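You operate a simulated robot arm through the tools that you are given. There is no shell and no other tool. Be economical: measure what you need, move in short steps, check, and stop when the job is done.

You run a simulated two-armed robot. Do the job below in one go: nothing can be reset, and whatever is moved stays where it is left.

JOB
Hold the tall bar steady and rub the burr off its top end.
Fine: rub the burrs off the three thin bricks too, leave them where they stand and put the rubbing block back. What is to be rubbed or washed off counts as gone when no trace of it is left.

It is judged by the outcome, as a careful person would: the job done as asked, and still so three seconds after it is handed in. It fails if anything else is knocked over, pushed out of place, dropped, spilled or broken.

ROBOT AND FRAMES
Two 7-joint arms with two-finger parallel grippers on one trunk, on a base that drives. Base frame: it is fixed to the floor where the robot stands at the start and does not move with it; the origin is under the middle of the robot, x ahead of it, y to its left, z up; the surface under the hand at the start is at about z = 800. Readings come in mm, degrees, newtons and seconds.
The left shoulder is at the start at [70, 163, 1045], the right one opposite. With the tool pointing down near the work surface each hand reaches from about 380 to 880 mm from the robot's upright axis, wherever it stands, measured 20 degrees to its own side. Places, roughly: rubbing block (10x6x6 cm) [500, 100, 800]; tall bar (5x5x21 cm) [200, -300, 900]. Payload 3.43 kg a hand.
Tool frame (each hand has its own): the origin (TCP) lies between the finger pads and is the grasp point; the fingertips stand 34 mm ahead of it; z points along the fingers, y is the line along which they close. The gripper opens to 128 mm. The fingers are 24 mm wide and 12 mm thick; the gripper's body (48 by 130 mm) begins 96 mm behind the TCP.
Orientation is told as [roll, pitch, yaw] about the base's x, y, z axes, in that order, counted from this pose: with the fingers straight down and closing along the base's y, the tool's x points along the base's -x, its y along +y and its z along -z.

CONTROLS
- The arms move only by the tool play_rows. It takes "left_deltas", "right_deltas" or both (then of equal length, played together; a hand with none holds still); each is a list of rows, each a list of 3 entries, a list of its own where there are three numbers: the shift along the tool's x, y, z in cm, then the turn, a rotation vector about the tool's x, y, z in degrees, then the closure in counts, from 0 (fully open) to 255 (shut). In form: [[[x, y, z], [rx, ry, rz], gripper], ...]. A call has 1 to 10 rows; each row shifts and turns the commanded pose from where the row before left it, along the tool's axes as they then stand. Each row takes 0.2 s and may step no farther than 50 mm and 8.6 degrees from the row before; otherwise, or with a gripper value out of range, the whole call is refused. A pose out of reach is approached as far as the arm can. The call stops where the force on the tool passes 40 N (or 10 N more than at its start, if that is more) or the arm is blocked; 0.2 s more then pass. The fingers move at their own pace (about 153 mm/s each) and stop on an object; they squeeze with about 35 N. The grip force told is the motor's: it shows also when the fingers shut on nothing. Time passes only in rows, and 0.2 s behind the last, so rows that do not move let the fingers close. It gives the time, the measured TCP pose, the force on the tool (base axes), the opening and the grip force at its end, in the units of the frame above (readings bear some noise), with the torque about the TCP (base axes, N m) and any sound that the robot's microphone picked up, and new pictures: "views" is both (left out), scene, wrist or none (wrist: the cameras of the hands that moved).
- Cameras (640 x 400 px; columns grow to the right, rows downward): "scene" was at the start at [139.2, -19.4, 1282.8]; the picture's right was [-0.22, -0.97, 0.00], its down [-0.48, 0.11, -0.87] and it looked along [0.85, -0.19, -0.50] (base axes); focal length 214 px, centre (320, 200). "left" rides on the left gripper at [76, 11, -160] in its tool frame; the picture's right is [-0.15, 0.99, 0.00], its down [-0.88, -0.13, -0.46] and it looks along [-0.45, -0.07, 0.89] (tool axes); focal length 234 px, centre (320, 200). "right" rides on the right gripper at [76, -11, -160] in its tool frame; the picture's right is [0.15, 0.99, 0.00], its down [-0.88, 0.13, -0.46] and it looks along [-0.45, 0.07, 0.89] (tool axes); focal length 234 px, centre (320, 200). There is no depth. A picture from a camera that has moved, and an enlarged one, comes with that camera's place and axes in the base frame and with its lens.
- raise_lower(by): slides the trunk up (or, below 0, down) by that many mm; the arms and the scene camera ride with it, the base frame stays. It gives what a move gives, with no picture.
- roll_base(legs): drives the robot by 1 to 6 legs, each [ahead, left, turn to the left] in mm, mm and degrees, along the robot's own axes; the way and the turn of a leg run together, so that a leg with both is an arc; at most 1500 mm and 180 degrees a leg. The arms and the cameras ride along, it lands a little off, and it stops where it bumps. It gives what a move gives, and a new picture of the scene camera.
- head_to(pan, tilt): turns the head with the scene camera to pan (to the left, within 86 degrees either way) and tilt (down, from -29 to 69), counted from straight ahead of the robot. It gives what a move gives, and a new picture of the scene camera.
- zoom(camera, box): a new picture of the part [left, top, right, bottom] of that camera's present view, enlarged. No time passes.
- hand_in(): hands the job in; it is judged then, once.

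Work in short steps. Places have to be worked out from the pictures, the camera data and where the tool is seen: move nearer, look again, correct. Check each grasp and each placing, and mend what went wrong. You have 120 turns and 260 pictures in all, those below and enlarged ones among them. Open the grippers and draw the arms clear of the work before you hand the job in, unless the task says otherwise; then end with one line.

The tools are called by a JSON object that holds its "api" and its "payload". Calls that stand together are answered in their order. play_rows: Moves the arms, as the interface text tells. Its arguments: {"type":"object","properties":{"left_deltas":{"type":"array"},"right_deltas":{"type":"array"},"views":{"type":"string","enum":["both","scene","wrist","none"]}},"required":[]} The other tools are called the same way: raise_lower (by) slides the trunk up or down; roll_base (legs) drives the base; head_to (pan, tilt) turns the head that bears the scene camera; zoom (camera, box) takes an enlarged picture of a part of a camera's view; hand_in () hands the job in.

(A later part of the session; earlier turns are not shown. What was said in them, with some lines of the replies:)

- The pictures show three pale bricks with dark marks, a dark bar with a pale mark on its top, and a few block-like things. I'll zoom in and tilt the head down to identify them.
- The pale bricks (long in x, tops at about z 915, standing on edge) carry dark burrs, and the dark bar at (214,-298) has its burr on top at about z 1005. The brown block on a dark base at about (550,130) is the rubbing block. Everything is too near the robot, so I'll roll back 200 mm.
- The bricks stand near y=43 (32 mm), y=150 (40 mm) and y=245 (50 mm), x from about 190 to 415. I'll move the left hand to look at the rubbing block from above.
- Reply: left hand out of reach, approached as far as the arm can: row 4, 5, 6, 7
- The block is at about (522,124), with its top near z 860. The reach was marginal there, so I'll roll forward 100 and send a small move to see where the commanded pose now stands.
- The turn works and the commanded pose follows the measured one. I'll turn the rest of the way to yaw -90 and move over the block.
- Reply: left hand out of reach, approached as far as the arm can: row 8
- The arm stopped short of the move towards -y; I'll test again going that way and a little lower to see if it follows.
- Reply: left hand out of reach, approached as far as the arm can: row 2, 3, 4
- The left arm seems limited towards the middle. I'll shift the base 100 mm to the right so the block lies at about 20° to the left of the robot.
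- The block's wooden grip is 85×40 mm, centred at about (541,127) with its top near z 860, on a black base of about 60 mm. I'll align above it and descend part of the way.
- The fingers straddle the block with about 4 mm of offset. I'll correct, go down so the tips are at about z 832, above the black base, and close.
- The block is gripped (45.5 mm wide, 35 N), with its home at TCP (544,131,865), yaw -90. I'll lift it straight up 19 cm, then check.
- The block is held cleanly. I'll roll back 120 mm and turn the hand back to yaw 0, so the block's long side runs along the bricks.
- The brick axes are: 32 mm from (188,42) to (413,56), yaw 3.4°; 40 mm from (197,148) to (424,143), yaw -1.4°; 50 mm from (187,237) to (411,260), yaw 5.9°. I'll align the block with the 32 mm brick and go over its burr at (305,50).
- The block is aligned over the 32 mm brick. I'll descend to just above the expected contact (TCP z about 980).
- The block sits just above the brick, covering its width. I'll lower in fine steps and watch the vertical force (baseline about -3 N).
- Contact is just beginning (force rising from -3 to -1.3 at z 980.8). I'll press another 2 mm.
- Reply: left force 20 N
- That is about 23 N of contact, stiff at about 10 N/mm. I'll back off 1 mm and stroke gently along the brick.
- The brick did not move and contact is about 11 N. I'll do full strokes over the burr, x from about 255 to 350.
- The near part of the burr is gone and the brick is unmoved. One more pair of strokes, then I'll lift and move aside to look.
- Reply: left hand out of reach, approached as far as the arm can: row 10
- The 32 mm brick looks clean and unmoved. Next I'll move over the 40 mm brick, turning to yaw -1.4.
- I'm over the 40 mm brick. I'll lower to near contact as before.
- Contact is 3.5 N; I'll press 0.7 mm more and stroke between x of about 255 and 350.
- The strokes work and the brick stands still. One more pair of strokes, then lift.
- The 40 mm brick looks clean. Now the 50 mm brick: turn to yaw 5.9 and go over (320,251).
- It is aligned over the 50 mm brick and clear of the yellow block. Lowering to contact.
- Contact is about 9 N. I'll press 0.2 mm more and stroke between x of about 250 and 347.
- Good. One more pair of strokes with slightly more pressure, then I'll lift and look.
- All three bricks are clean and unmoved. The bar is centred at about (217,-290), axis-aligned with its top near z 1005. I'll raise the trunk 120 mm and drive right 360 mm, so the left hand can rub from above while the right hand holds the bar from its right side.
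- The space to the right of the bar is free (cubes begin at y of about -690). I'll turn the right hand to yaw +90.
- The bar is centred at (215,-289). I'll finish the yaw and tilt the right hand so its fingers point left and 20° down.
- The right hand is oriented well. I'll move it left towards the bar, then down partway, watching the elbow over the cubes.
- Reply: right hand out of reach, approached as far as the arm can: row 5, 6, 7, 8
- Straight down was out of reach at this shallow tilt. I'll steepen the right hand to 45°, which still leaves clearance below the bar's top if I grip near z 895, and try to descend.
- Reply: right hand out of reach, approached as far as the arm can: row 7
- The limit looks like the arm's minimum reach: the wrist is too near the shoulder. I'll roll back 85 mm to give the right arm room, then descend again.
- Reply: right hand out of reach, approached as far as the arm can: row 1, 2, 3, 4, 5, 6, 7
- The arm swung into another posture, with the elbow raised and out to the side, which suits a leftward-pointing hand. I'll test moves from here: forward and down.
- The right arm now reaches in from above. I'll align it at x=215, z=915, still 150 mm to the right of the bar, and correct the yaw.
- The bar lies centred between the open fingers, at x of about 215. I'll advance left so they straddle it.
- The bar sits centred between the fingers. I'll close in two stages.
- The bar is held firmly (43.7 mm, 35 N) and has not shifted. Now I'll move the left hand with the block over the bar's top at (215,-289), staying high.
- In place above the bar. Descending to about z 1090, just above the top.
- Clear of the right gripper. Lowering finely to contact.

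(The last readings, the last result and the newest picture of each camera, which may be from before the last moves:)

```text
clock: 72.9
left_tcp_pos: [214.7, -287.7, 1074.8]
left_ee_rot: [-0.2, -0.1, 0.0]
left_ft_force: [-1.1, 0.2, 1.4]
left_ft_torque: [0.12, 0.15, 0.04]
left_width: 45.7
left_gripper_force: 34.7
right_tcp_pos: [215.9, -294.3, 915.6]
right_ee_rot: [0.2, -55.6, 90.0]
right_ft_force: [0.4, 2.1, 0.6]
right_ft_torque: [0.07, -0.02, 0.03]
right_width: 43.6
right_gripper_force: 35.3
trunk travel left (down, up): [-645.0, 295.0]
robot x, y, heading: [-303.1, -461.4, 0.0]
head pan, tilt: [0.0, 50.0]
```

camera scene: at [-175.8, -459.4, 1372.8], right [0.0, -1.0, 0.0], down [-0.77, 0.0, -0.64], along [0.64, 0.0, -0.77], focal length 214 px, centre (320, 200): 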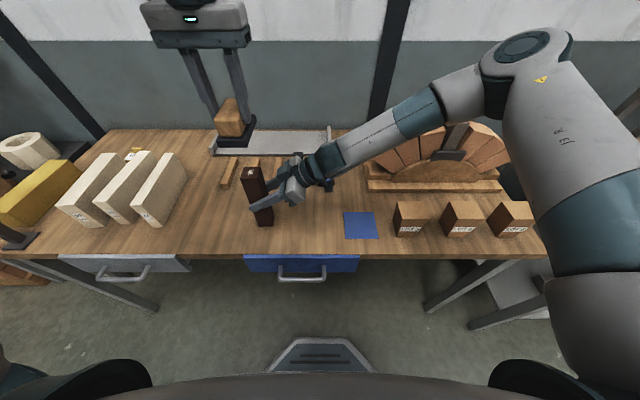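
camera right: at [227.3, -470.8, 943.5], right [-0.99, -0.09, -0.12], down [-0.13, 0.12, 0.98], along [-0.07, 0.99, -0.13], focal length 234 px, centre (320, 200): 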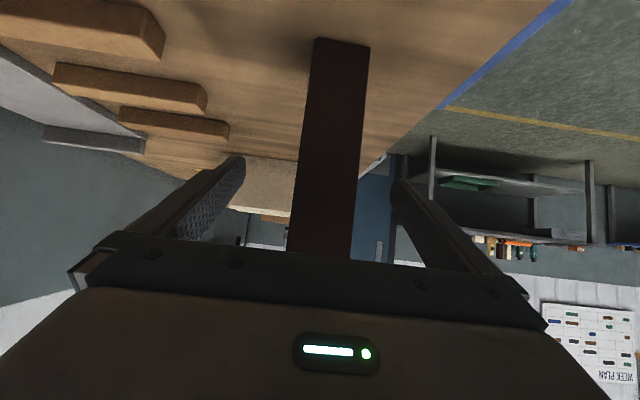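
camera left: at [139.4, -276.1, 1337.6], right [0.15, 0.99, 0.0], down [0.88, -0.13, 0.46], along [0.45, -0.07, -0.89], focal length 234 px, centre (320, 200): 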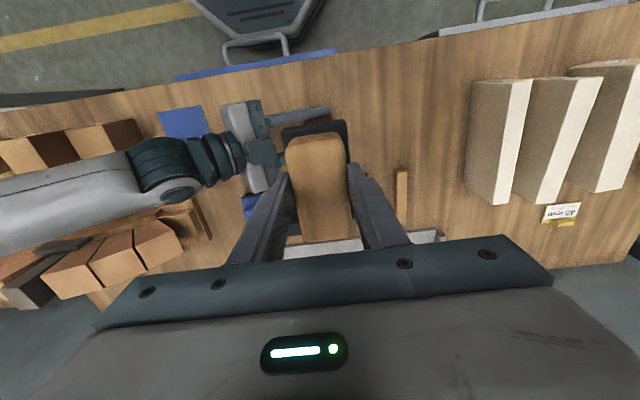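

Contact is about 4 N. I'll press slightly and rub along x (the direction the right fingers clamp), ±2.5 cm.

{"api": "play_rows", "payload": {"left_deltas": [[[0, 0, 0.05], [0, 0, 0], 255], [[-1.2, 0, 0], [0, 0, 0], 255], [[-1.2, 0, 0], [0, 0, 0], 255], [[1.6, 0, 0], [0, 0, 0], 255], [[1.6, 0, 0], [0, 0, 0], 255], [[1.6, 0, 0], [0, 0, 0], 255], [[-1.6, 0, 0], [0, 0, 0], 255], [[-1.6, 0, 0], [0, 0, 0], 255], [[-1.6, 0, 0], [0, 0, 0], 255], [[0, 0, 0], [0, 0, 0], 255]], "views": "none"}}

{"api": "zoom", "payload": {"camera": "scene", "box": [200, 100, 360, 230]}}

```text
clock: 75.1
left_tcp_pos: [238.0, -290.4, 1073.4]
left_ee_rot: [-0.2, -0.1, 0.0]
left_ft_force: [-9.5, -0.3, 20.7]
left_ft_torque: [0.02, 0.76, 0.05]
left_width: 45.8
left_gripper_force: 35.3
right_tcp_pos: [215.8, -295.4, 915.9]
right_ee_rot: [0.0, -55.6, 90.0]
right_ft_force: [10.2, 1.8, -10.3]
right_ft_torque: [0.11, 0.86, -0.06]
right_width: 44.0
right_gripper_force: 35.3
trunk travel left (down, up): [-645.0, 295.0]
robot x, y, heading: [-303.7, -458.3, -0.1]
head pan, tilt: [0.0, 50.0]
```

```text
3.08 times, centred on (280, 165) of scene
camera zoom: at [-176.4, -460.0, 1372.9], right [0.0, -1.0, 0.0], down [-0.77, 0.0, -0.64], along [0.64, 0.0, -0.77], focal length 660 px, centre (443, 308)
```

zoom: 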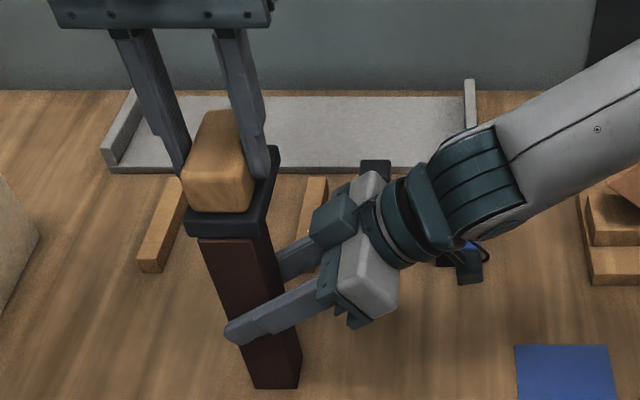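

Contact is now about 24 N, more than needed, but the bar is steady. I'll ease off 0.8 mm, rub two more times, then lift away to look.

{"api": "play_rows", "payload": {"left_deltas": [[[0, 0, -0.08], [0, 0, 0], 255], [[1.6, 0, 0], [0, 0, 0], 255], [[1.6, 0, 0], [0, 0, 0], 255], [[1.6, 0, 0], [0, 0, 0], 255], [[-1.6, 0, 0], [0, 0, 0], 255], [[-1.6, 0, 0], [0, 0, 0], 255], [[-1, 0, 0], [0, 0, 0], 255], [[1.0, 0, -0.5], [0, 0, 0], 255], [[0, 0, -5], [0, 0, 0], 255], [[0, 0, -5], [0, 0, 0], 255]], "views": "none"}}

{"api": "zoom", "payload": {"camera": "scene", "box": [220, 140, 300, 230]}}

```text
clock: 77.3
left_tcp_pos: [223.0, -289.4, 1179.8]
left_ee_rot: [-0.1, -0.1, 0.0]
left_ft_force: [-0.1, 0.0, -3.2]
left_ft_torque: [0.03, 0.01, -0.05]
left_width: 45.5
left_gripper_force: 34.9
right_tcp_pos: [214.5, -296.0, 916.4]
right_ee_rot: [0.1, -55.7, 90.0]
right_ft_force: [0.5, -0.9, 0.5]
right_ft_torque: [-0.02, -0.02, -0.04]
right_width: 43.9
right_gripper_force: 34.9
trunk travel left (down, up): [-645.0, 295.0]
robot x, y, heading: [-301.0, -461.7, 0.1]
head pan, tilt: [0.0, 50.0]
```

```text
4.44 times, centred on (260, 185) of scene
camera zoom: at [-175.8, -460.1, 1372.7], right [0.0, -1.0, 0.0], down [-0.77, 0.0, -0.64], along [0.64, 0.0, -0.77], focal length 953 px, centre (587, 267)
```

zoom: 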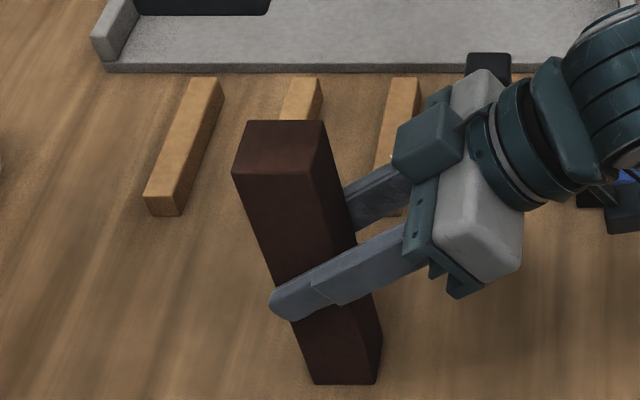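

The bar's top is clean. I'll open the right gripper and draw it back straight to the right.

{"api": "play_rows", "payload": {"right_deltas": [[[0, 0, 0], [0, 0, 0], 130], [[0, 0, 0], [0, 0, 0], 60], [[0, 0, 0], [0, 0, 0], 0], [[0, 0, 0], [0, 0, 0], 0], [[2.12, 0, -3.1], [0, 0, 0], 0], [[2.12, 0, -3.1], [0, 0, 0], 0], [[2.12, 0, -3.1], [0, 0, 0], 0], [[2.12, 0, -3.1], [0, 0, 0], 0], [[0, 0, 0], [0, 0, 0], 0]], "views": "scene"}}

```text
clock: 79.3
left_tcp_pos: [224.4, -287.3, 1179.7]
left_ee_rot: [-0.2, 0.0, -0.1]
left_ft_force: [-0.4, -0.2, -3.6]
left_ft_torque: [-0.02, 0.01, 0.03]
left_width: 45.2
left_gripper_force: 35.4
right_tcp_pos: [215.2, -444.1, 916.6]
right_ee_rot: [0.2, -55.6, 90.2]
right_ft_force: [0.5, -0.1, 0.2]
right_ft_torque: [0.0, 0.03, 0.05]
right_width: 127.8
right_gripper_force: 0.1
trunk travel left (down, up): [-645.0, 295.0]
robot x, y, heading: [-305.1, -458.3, 0.3]
head pan, tilt: [0.0, 50.0]
camera scene: at [-174.9, -458.8, 1372.7], right [0.0, -1.0, 0.0], down [-0.77, 0.0, -0.64], along [0.64, 0.0, -0.77], focal length 214 px, centre (320, 200)
```

scene: 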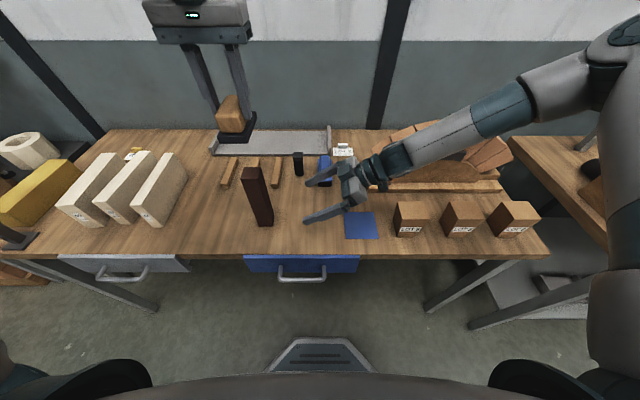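

The bar stands untouched. I'll raise the right hand about 250 mm so it clears everything when driving.

{"api": "play_rows", "payload": {"right_deltas": [[[-2.97, 0, -2.03], [0, 0, 0], 0], [[-2.97, 0, -2.03], [0, 0, 0], 0], [[-2.97, 0, -2.03], [0, 0, 0], 0], [[-2.97, 0, -2.03], [0, 0, 0], 0], [[-2.97, 0, -2.03], [0, 0, 0], 0], [[-2.97, 0, -2.03], [0, 0, 0], 0], [[-2.97, 0, -2.03], [0, 0, 0], 0], [[0, 0, 0], [0, 0, 0], 0]], "views": "scene"}}

```text
clock: 81.1
left_tcp_pos: [225.2, -289.8, 1179.4]
left_ee_rot: [-0.2, 0.1, 0.0]
left_ft_force: [-0.4, 0.2, -3.2]
left_ft_torque: [0.01, 0.02, 0.01]
left_width: 45.4
left_gripper_force: 34.9
right_tcp_pos: [216.3, -445.0, 1166.6]
right_ee_rot: [0.3, -55.7, 89.9]
right_ft_force: [-0.3, 1.0, 0.5]
right_ft_torque: [-0.02, 0.02, 0.0]
right_width: 128.2
right_gripper_force: 0.2
trunk travel left (down, up): [-645.0, 295.0]
robot x, y, heading: [-305.2, -462.7, 0.1]
head pan, tilt: [0.0, 50.0]
camera scene: at [-174.5, -460.2, 1372.6], right [0.0, -1.0, 0.0], down [-0.77, 0.0, -0.64], along [0.64, 0.0, -0.77], focal length 214 px, centre (320, 200)
```

scene: 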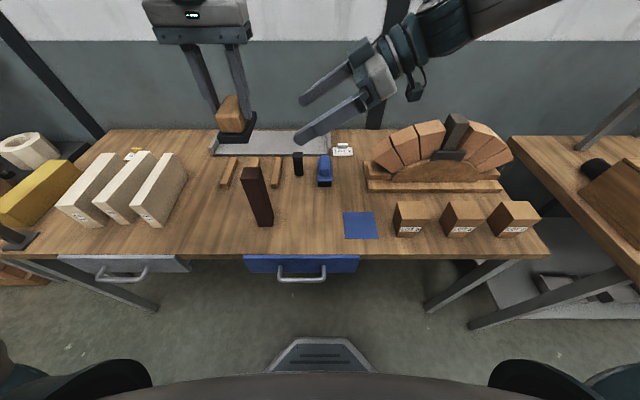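

Driving back to the earlier pick-up stance: left 363 mm first, then forward 205 mm, with the hands high.

{"api": "roll_base", "payload": {"legs": [[0, 363, 0], [205, 0, 0]]}}

{"api": "raise_lower", "payload": {"by": -120}}

```text
clock: 84.6
left_tcp_pos: [426.7, 73.4, 1180.9]
left_ee_rot: [-0.2, -0.1, 0.0]
left_ft_force: [-0.3, 0.5, -3.4]
left_ft_torque: [0.01, 0.04, -0.03]
left_width: 45.5
left_gripper_force: 35.1
right_tcp_pos: [417.7, -82.2, 1167.8]
right_ee_rot: [0.1, -55.6, 90.2]
right_ft_force: [0.2, 0.9, -0.2]
right_ft_torque: [-0.02, 0.02, -0.04]
right_width: 128.1
right_gripper_force: 0.0
trunk travel left (down, up): [-645.0, 295.0]
robot x, y, heading: [-96.3, -101.0, 0.4]
head pan, tilt: [0.0, 50.0]
camera scene: at [27.3, -97.6, 1372.9], right [0.0, -1.0, 0.0], down [-0.77, 0.0, -0.64], along [0.64, 0.0, -0.77], focal length 214 px, centre (320, 200)
```

scene: 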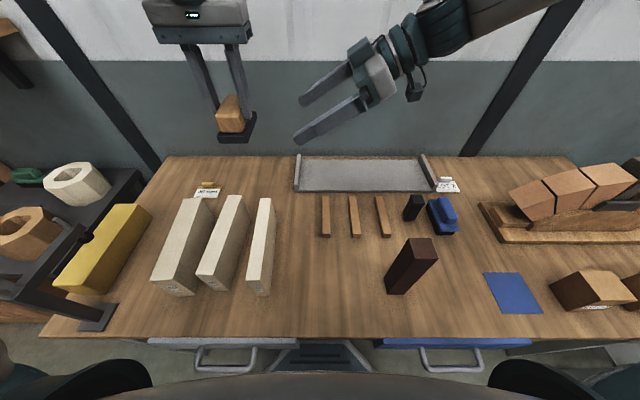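

```text
clock: 86.1
left_tcp_pos: [426.1, 74.8, 1059.7]
left_ee_rot: [-0.2, -0.2, 0.0]
left_ft_force: [0.1, -0.4, -2.9]
left_ft_torque: [-0.02, 0.03, 0.0]
left_width: 45.4
left_gripper_force: 34.9
right_tcp_pos: [418.7, -83.0, 1047.5]
right_ee_rot: [0.2, -55.7, 90.3]
right_ft_force: [-0.3, -0.5, -0.7]
right_ft_torque: [-0.01, 0.0, -0.01]
right_width: 128.0
right_gripper_force: 0.0
trunk travel left (down, up): [-525.0, 415.0]
robot x, y, heading: [-101.9, -96.8, -0.0]
head pan, tilt: [0.0, 50.0]
```

The hands are somewhat close, so I'll move the left hand away towards the block's home and begin turning it back to yaw -90.

{"api": "play_rows", "payload": {"left_deltas": [[[0, 3.0, 0], [0, 0, 0], 255], [[-3.9, 2.6, 0], [0, 0, 0], 255], [[-3.9, 0, 0], [0, 0, 0], 255], [[-3.9, 0, 0], [0, 0, 0], 255], [[0, 0, 0], [0, 0, 8.2], 255], [[0, 0, 0], [0, 0, 8.2], 255], [[0, 0, 0], [0, 0, 8.2], 255], [[0, 0, 0], [0, 0, 8.2], 255], [[0, 0, 0], [0, 0, 8.2], 255]], "views": "none"}}

{"api": "play_rows", "payload": {"left_deltas": [[[0, 0, 0], [0, 0, 8.2], 255], [[0, 0, 0], [0, 0, 8.2], 255], [[0, 0, 0], [0, 0, 8.2], 255], [[0, 0, 0], [0, 0, 8.2], 255], [[0, 0, 0], [0, 0, 8.2], 255], [[0, 0, 0], [0, 0, 7.8], 255], [[0, 0, 0], [0, 0, 0], 255]], "views": "both"}}

```text
clock: 88.1
left_tcp_pos: [543.3, 129.4, 1060.6]
left_ee_rot: [-0.1, -0.1, -41.1]
left_ft_force: [0.0, 0.1, -4.2]
left_ft_torque: [0.02, -0.01, -0.01]
left_width: 45.5
left_gripper_force: 35.4
right_tcp_pos: [419.8, -82.2, 1047.6]
right_ee_rot: [0.2, -55.8, 90.1]
right_ft_force: [0.0, -0.4, 0.7]
right_ft_torque: [0.02, -0.04, 0.01]
right_width: 127.8
right_gripper_force: 0.0
trunk travel left (down, up): [-525.0, 415.0]
robot x, y, heading: [-98.0, -100.5, -0.1]
head pan, tilt: [0.0, 50.0]
```

```text
clock: 89.7
left_tcp_pos: [543.7, 129.0, 1060.3]
left_ee_rot: [0.0, -0.2, -89.9]
left_ft_force: [-0.6, -0.7, -2.4]
left_ft_torque: [0.02, 0.02, -0.02]
left_width: 45.5
left_gripper_force: 35.2
right_tcp_pos: [418.7, -83.0, 1046.8]
right_ee_rot: [0.2, -55.8, 90.0]
right_ft_force: [-0.8, -0.4, -0.7]
right_ft_torque: [-0.01, 0.03, 0.01]
right_width: 127.9
right_gripper_force: 0.2
trunk travel left (down, up): [-525.0, 415.0]
robot x, y, heading: [-96.9, -96.5, 0.3]
head pan, tilt: [0.0, 50.0]
camera scene: at [28.0, -97.6, 1252.7], right [0.0, -1.0, 0.0], down [-0.77, 0.0, -0.64], along [0.64, 0.0, -0.77], focal length 214 px, centre (320, 200)
camera left: at [555.1, 206.2, 1220.5], right [0.99, -0.14, 0.0], down [-0.13, -0.88, 0.46], along [-0.06, -0.45, -0.89], focal length 234 px, centre (320, 200)
```

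scene: 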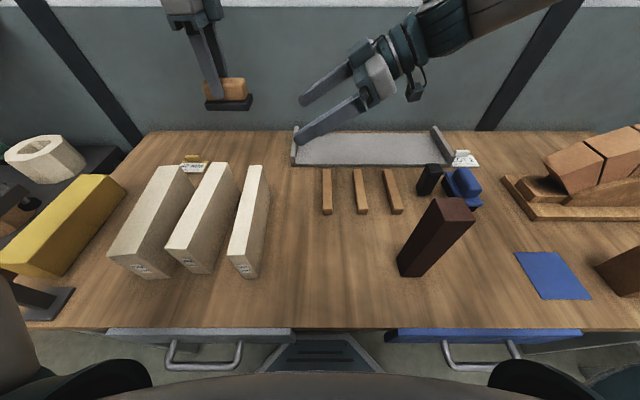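
left: 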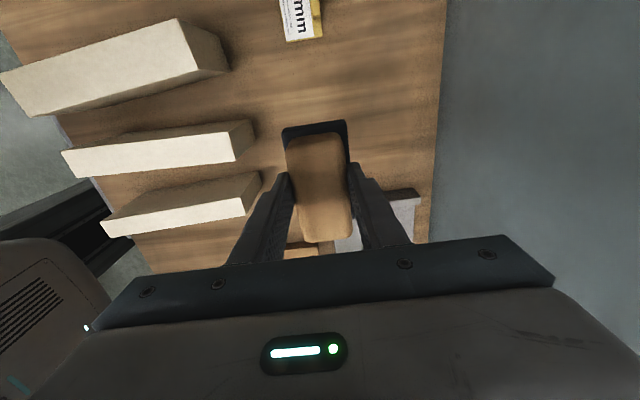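

At the home spot's x, y and yaw. Descending to about 5 mm above the table contact height.

{"api": "play_rows", "payload": {"left_deltas": [[[0.15, 0, 4], [0, 0, 0], 255], [[0, 0, 4], [0, 0, 0], 255], [[0, 0, 4], [0, 0, 0], 255], [[0, 0, 4], [0, 0, 0], 255], [[0, 0, 2], [0, 0, 0], 255], [[0, 0, 0.8], [0, 0, 0], 255], [[0, 0, 0.3], [0, 0, 0], 255], [[0, 0, 0.2], [0, 0, 0], 255], [[0, 0, 0], [0, 0, 0], 255]], "views": "none"}}

{"api": "play_rows", "payload": {"left_deltas": [[[0, 0, 0.1], [0, 0, 0], 255], [[0, 0, 0], [0, 0, 0], 255]], "views": "none"}}

```text
clock: 91.7
left_tcp_pos: [543.5, 130.3, 868.0]
left_ee_rot: [-0.1, -0.2, -89.9]
left_ft_force: [1.2, 0.4, -2.6]
left_ft_torque: [0.03, 0.01, 0.01]
left_width: 45.5
left_gripper_force: 35.1
right_tcp_pos: [419.0, -82.2, 1047.2]
right_ee_rot: [0.2, -55.8, 90.1]
right_ft_force: [1.2, 0.3, 0.1]
right_ft_torque: [0.0, 0.0, -0.05]
right_width: 128.1
right_gripper_force: 0.0
trunk travel left (down, up): [-525.0, 415.0]
robot x, y, heading: [-101.1, -95.5, -0.0]
head pan, tilt: [0.0, 50.0]
```

```text
clock: 92.3
left_tcp_pos: [544.9, 131.1, 866.6]
left_ee_rot: [0.0, -0.3, -89.9]
left_ft_force: [0.7, 0.0, -2.5]
left_ft_torque: [0.03, 0.0, -0.03]
left_width: 45.6
left_gripper_force: 34.4
right_tcp_pos: [419.9, -82.8, 1047.7]
right_ee_rot: [0.2, -55.6, 90.0]
right_ft_force: [0.5, -0.6, -0.3]
right_ft_torque: [-0.06, 0.01, -0.01]
right_width: 128.0
right_gripper_force: 0.0
trunk travel left (down, up): [-525.0, 415.0]
robot x, y, heading: [-98.6, -99.1, -0.1]
head pan, tilt: [0.0, 50.0]
```

{"api": "play_rows", "payload": {"left_deltas": [[[0, 0, 0.1], [0, 0, 0], 255], [[0, 0, 0.05], [0, 0, 0], 255], [[0, 0, 0], [0, 0, 0], 255]], "views": "none"}}

```text
clock: 93.1
left_tcp_pos: [543.6, 130.7, 863.9]
left_ee_rot: [0.1, -0.2, -89.8]
left_ft_force: [0.4, -0.2, -1.5]
left_ft_torque: [0.01, 0.04, 0.01]
left_width: 45.3
left_gripper_force: 35.1
right_tcp_pos: [418.7, -81.7, 1047.7]
right_ee_rot: [0.2, -55.7, 90.1]
right_ft_force: [0.3, 0.3, -0.6]
right_ft_torque: [0.02, -0.02, 0.0]
right_width: 127.9
right_gripper_force: 0.1
trunk travel left (down, up): [-525.0, 415.0]
robot x, y, heading: [-101.3, -99.6, 0.3]
head pan, tilt: [0.0, 50.0]
```

The block is just touching the table, so I'll press 0.3 mm more and open to the width used before.

{"api": "play_rows", "payload": {"left_deltas": [[[0, 0, 0.03], [0, 0, 0], 255], [[0, 0, 0], [0, 0, 0], 150], [[0, 0, 0], [0, 0, 0], 100], [[0, 0, 0], [0, 0, 0], 100], [[0, 0, -3], [0, 0, 0], 100], [[0, 0, -4], [0, 0, 0], 100], [[0, 0, -4], [0, 0, 0], 100], [[0, 0, -4], [0, 0, 0], 100], [[0, 0, -4], [0, 0, 0], 100]], "views": "both"}}

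{"api": "zoom", "payload": {"camera": "scene", "box": [100, 100, 300, 280]}}

{"api": "zoom", "payload": {"camera": "scene", "box": [370, 130, 510, 290]}}

```text
clock: 95.1
left_tcp_pos: [545.6, 132.4, 1053.7]
left_ee_rot: [0.0, 0.0, -89.7]
left_ft_force: [0.7, -0.4, -0.2]
left_ft_torque: [-0.03, -0.01, -0.02]
left_width: 77.9
left_gripper_force: 0.1
right_tcp_pos: [419.4, -82.3, 1046.6]
right_ee_rot: [0.1, -55.7, 90.1]
right_ft_force: [0.5, -0.7, -0.1]
right_ft_torque: [0.01, 0.0, -0.04]
right_width: 127.9
right_gripper_force: 0.1
trunk travel left (down, up): [-525.0, 415.0]
robot x, y, heading: [-103.3, -100.4, 0.2]
head pan, tilt: [0.0, 50.0]
camera scene: at [27.6, -97.8, 1252.7], right [0.0, -1.0, 0.0], down [-0.77, 0.0, -0.64], along [0.64, 0.0, -0.77], focal length 214 px, centre (320, 200)
camera left: at [555.4, 207.6, 1214.1], right [0.99, -0.14, 0.0], down [-0.13, -0.88, 0.46], along [-0.06, -0.45, -0.89], focal length 234 px, centre (320, 200)
```

scene: 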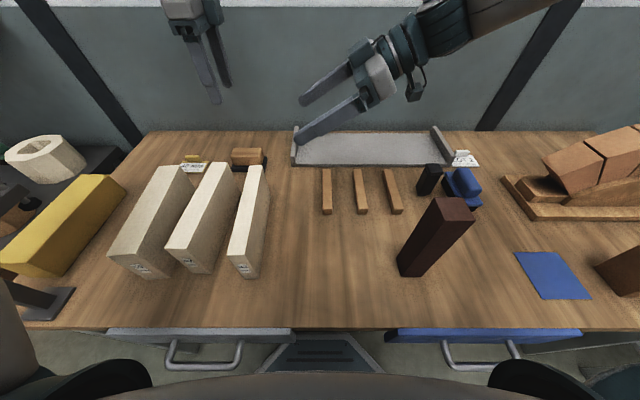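
left: 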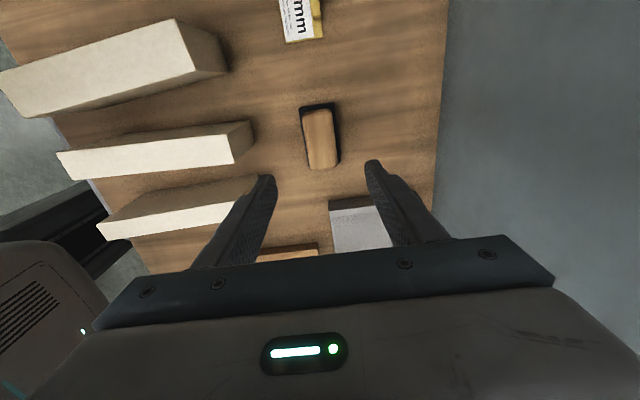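

```text
2.22 times, centred on (200, 190) of scene
camera zoom: at [27.6, -97.8, 1252.7], right [0.0, -1.0, 0.0], down [-0.77, 0.0, -0.64], along [0.64, 0.0, -0.77], focal length 477 px, centre (587, 222)
```

zoom: 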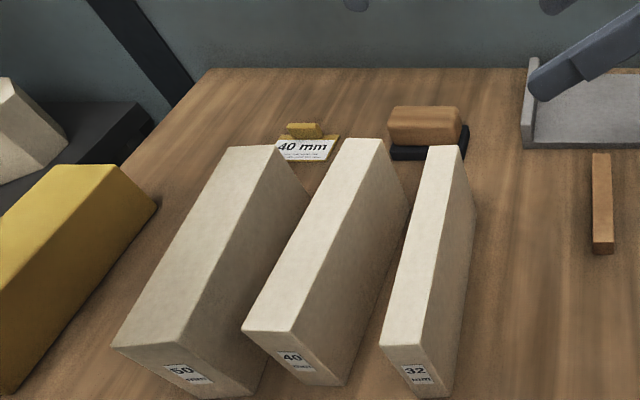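

```text
2.50 times, centred on (440, 210) of scene
camera zoom: at [27.6, -97.8, 1252.7], right [0.0, -1.0, 0.0], down [-0.77, 0.0, -0.64], along [0.64, 0.0, -0.77], focal length 536 px, centre (20, 175)
```

zoom: 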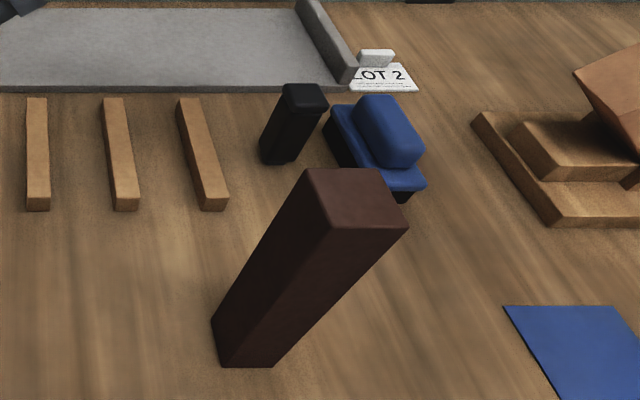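

Everything is in place. I'll take one close look at the brick tops for faint traces and back the robot away, opening the left hand fully.

{"api": "zoom", "payload": {"camera": "scene", "box": [140, 155, 280, 245]}}

{"api": "zoom", "payload": {"camera": "left", "box": [0, 0, 280, 240]}}

{"api": "play_rows", "payload": {"left_deltas": [[[0, 0, -4], [0, 0, 0], 0], [[0, 0, -2], [0, 0, 0], 0], [[0, 0, 0], [0, 0, 0], 0]], "views": "none"}}

{"api": "roll_base", "payload": {"legs": [[-200, 0, 0]]}}

```text
4.44 times, centred on (210, 200) of scene
camera zoom: at [27.6, -97.8, 1252.7], right [0.0, -1.0, 0.0], down [-0.77, 0.0, -0.64], along [0.64, 0.0, -0.77], focal length 953 px, centre (809, 200)
```

zoom: 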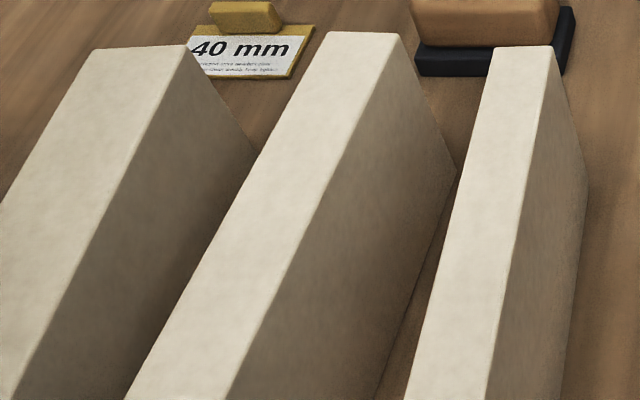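

```text
1.67 times, centred on (140, 120) of left
camera zoom: at [555.4, 207.6, 1214.1], right [0.99, -0.14, 0.0], down [-0.13, -0.88, 0.46], along [-0.06, -0.45, -0.89], focal length 390 px, centre (620, 333)
```

zoom: 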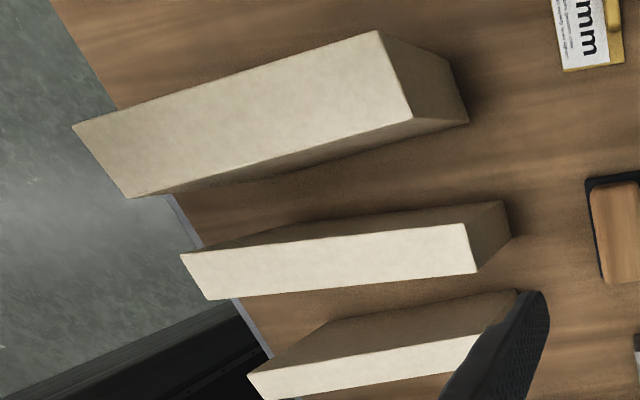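

```text
clock: 95.9
left_tcp_pos: [540.1, 147.1, 1112.5]
left_ee_rot: [0.1, -0.1, -89.8]
left_ft_force: [-0.3, 0.1, 0.2]
left_ft_torque: [0.02, -0.02, 0.01]
left_width: 128.0
left_gripper_force: 0.1
left hand out of reach, approached as far as the arm can: row 1, 2
right_tcp_pos: [418.9, -83.7, 1048.0]
right_ee_rot: [0.2, -55.7, 90.1]
right_ft_force: [-0.3, -0.6, -0.7]
right_ft_torque: [0.03, 0.03, 0.0]
right_width: 128.2
right_gripper_force: 0.0
trunk travel left (down, up): [-525.0, 415.0]
robot x, y, heading: [-101.6, -96.7, -0.1]
head pan, tilt: [0.0, 50.0]
```

```text
clock: 97.5
left_tcp_pos: [341.2, 146.6, 1113.9]
left_ee_rot: [0.1, -0.2, -89.8]
left_ft_force: [-0.4, 0.8, 0.1]
left_ft_torque: [0.0, -0.02, -0.01]
left_width: 127.8
left_gripper_force: 0.1
right_tcp_pos: [219.7, -81.9, 1046.8]
right_ee_rot: [0.2, -55.7, 90.2]
right_ft_force: [-0.8, 0.1, 0.3]
right_ft_torque: [-0.01, -0.01, -0.01]
right_width: 127.8
right_gripper_force: 0.1
trunk travel left (down, up): [-525.0, 415.0]
robot x, y, heading: [-300.4, -96.6, -0.1]
head pan, tilt: [0.0, 50.0]
camera scene: at [-170.9, -98.0, 1252.8], right [0.0, -1.0, 0.0], down [-0.77, 0.0, -0.64], along [0.64, 0.0, -0.77], focal length 214 px, centre (320, 200)
```

scene: 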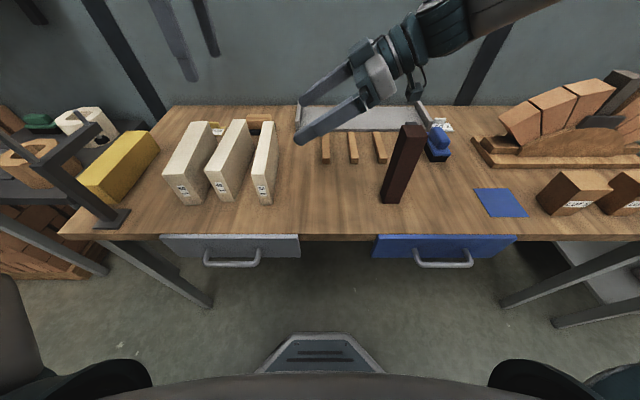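

The bar and the bricks are clean and standing in place, the rubbing block is home, and both grippers are open and clear. Handing in.

{"api": "hand_in", "payload": {}}

```text
The job is handed in.
```

The burrs are rubbed off the tall bar and all three thin bricks, with no trace left in the close-up pictures. The bar and bricks stand where they were, and the rubbing block is back in its place.
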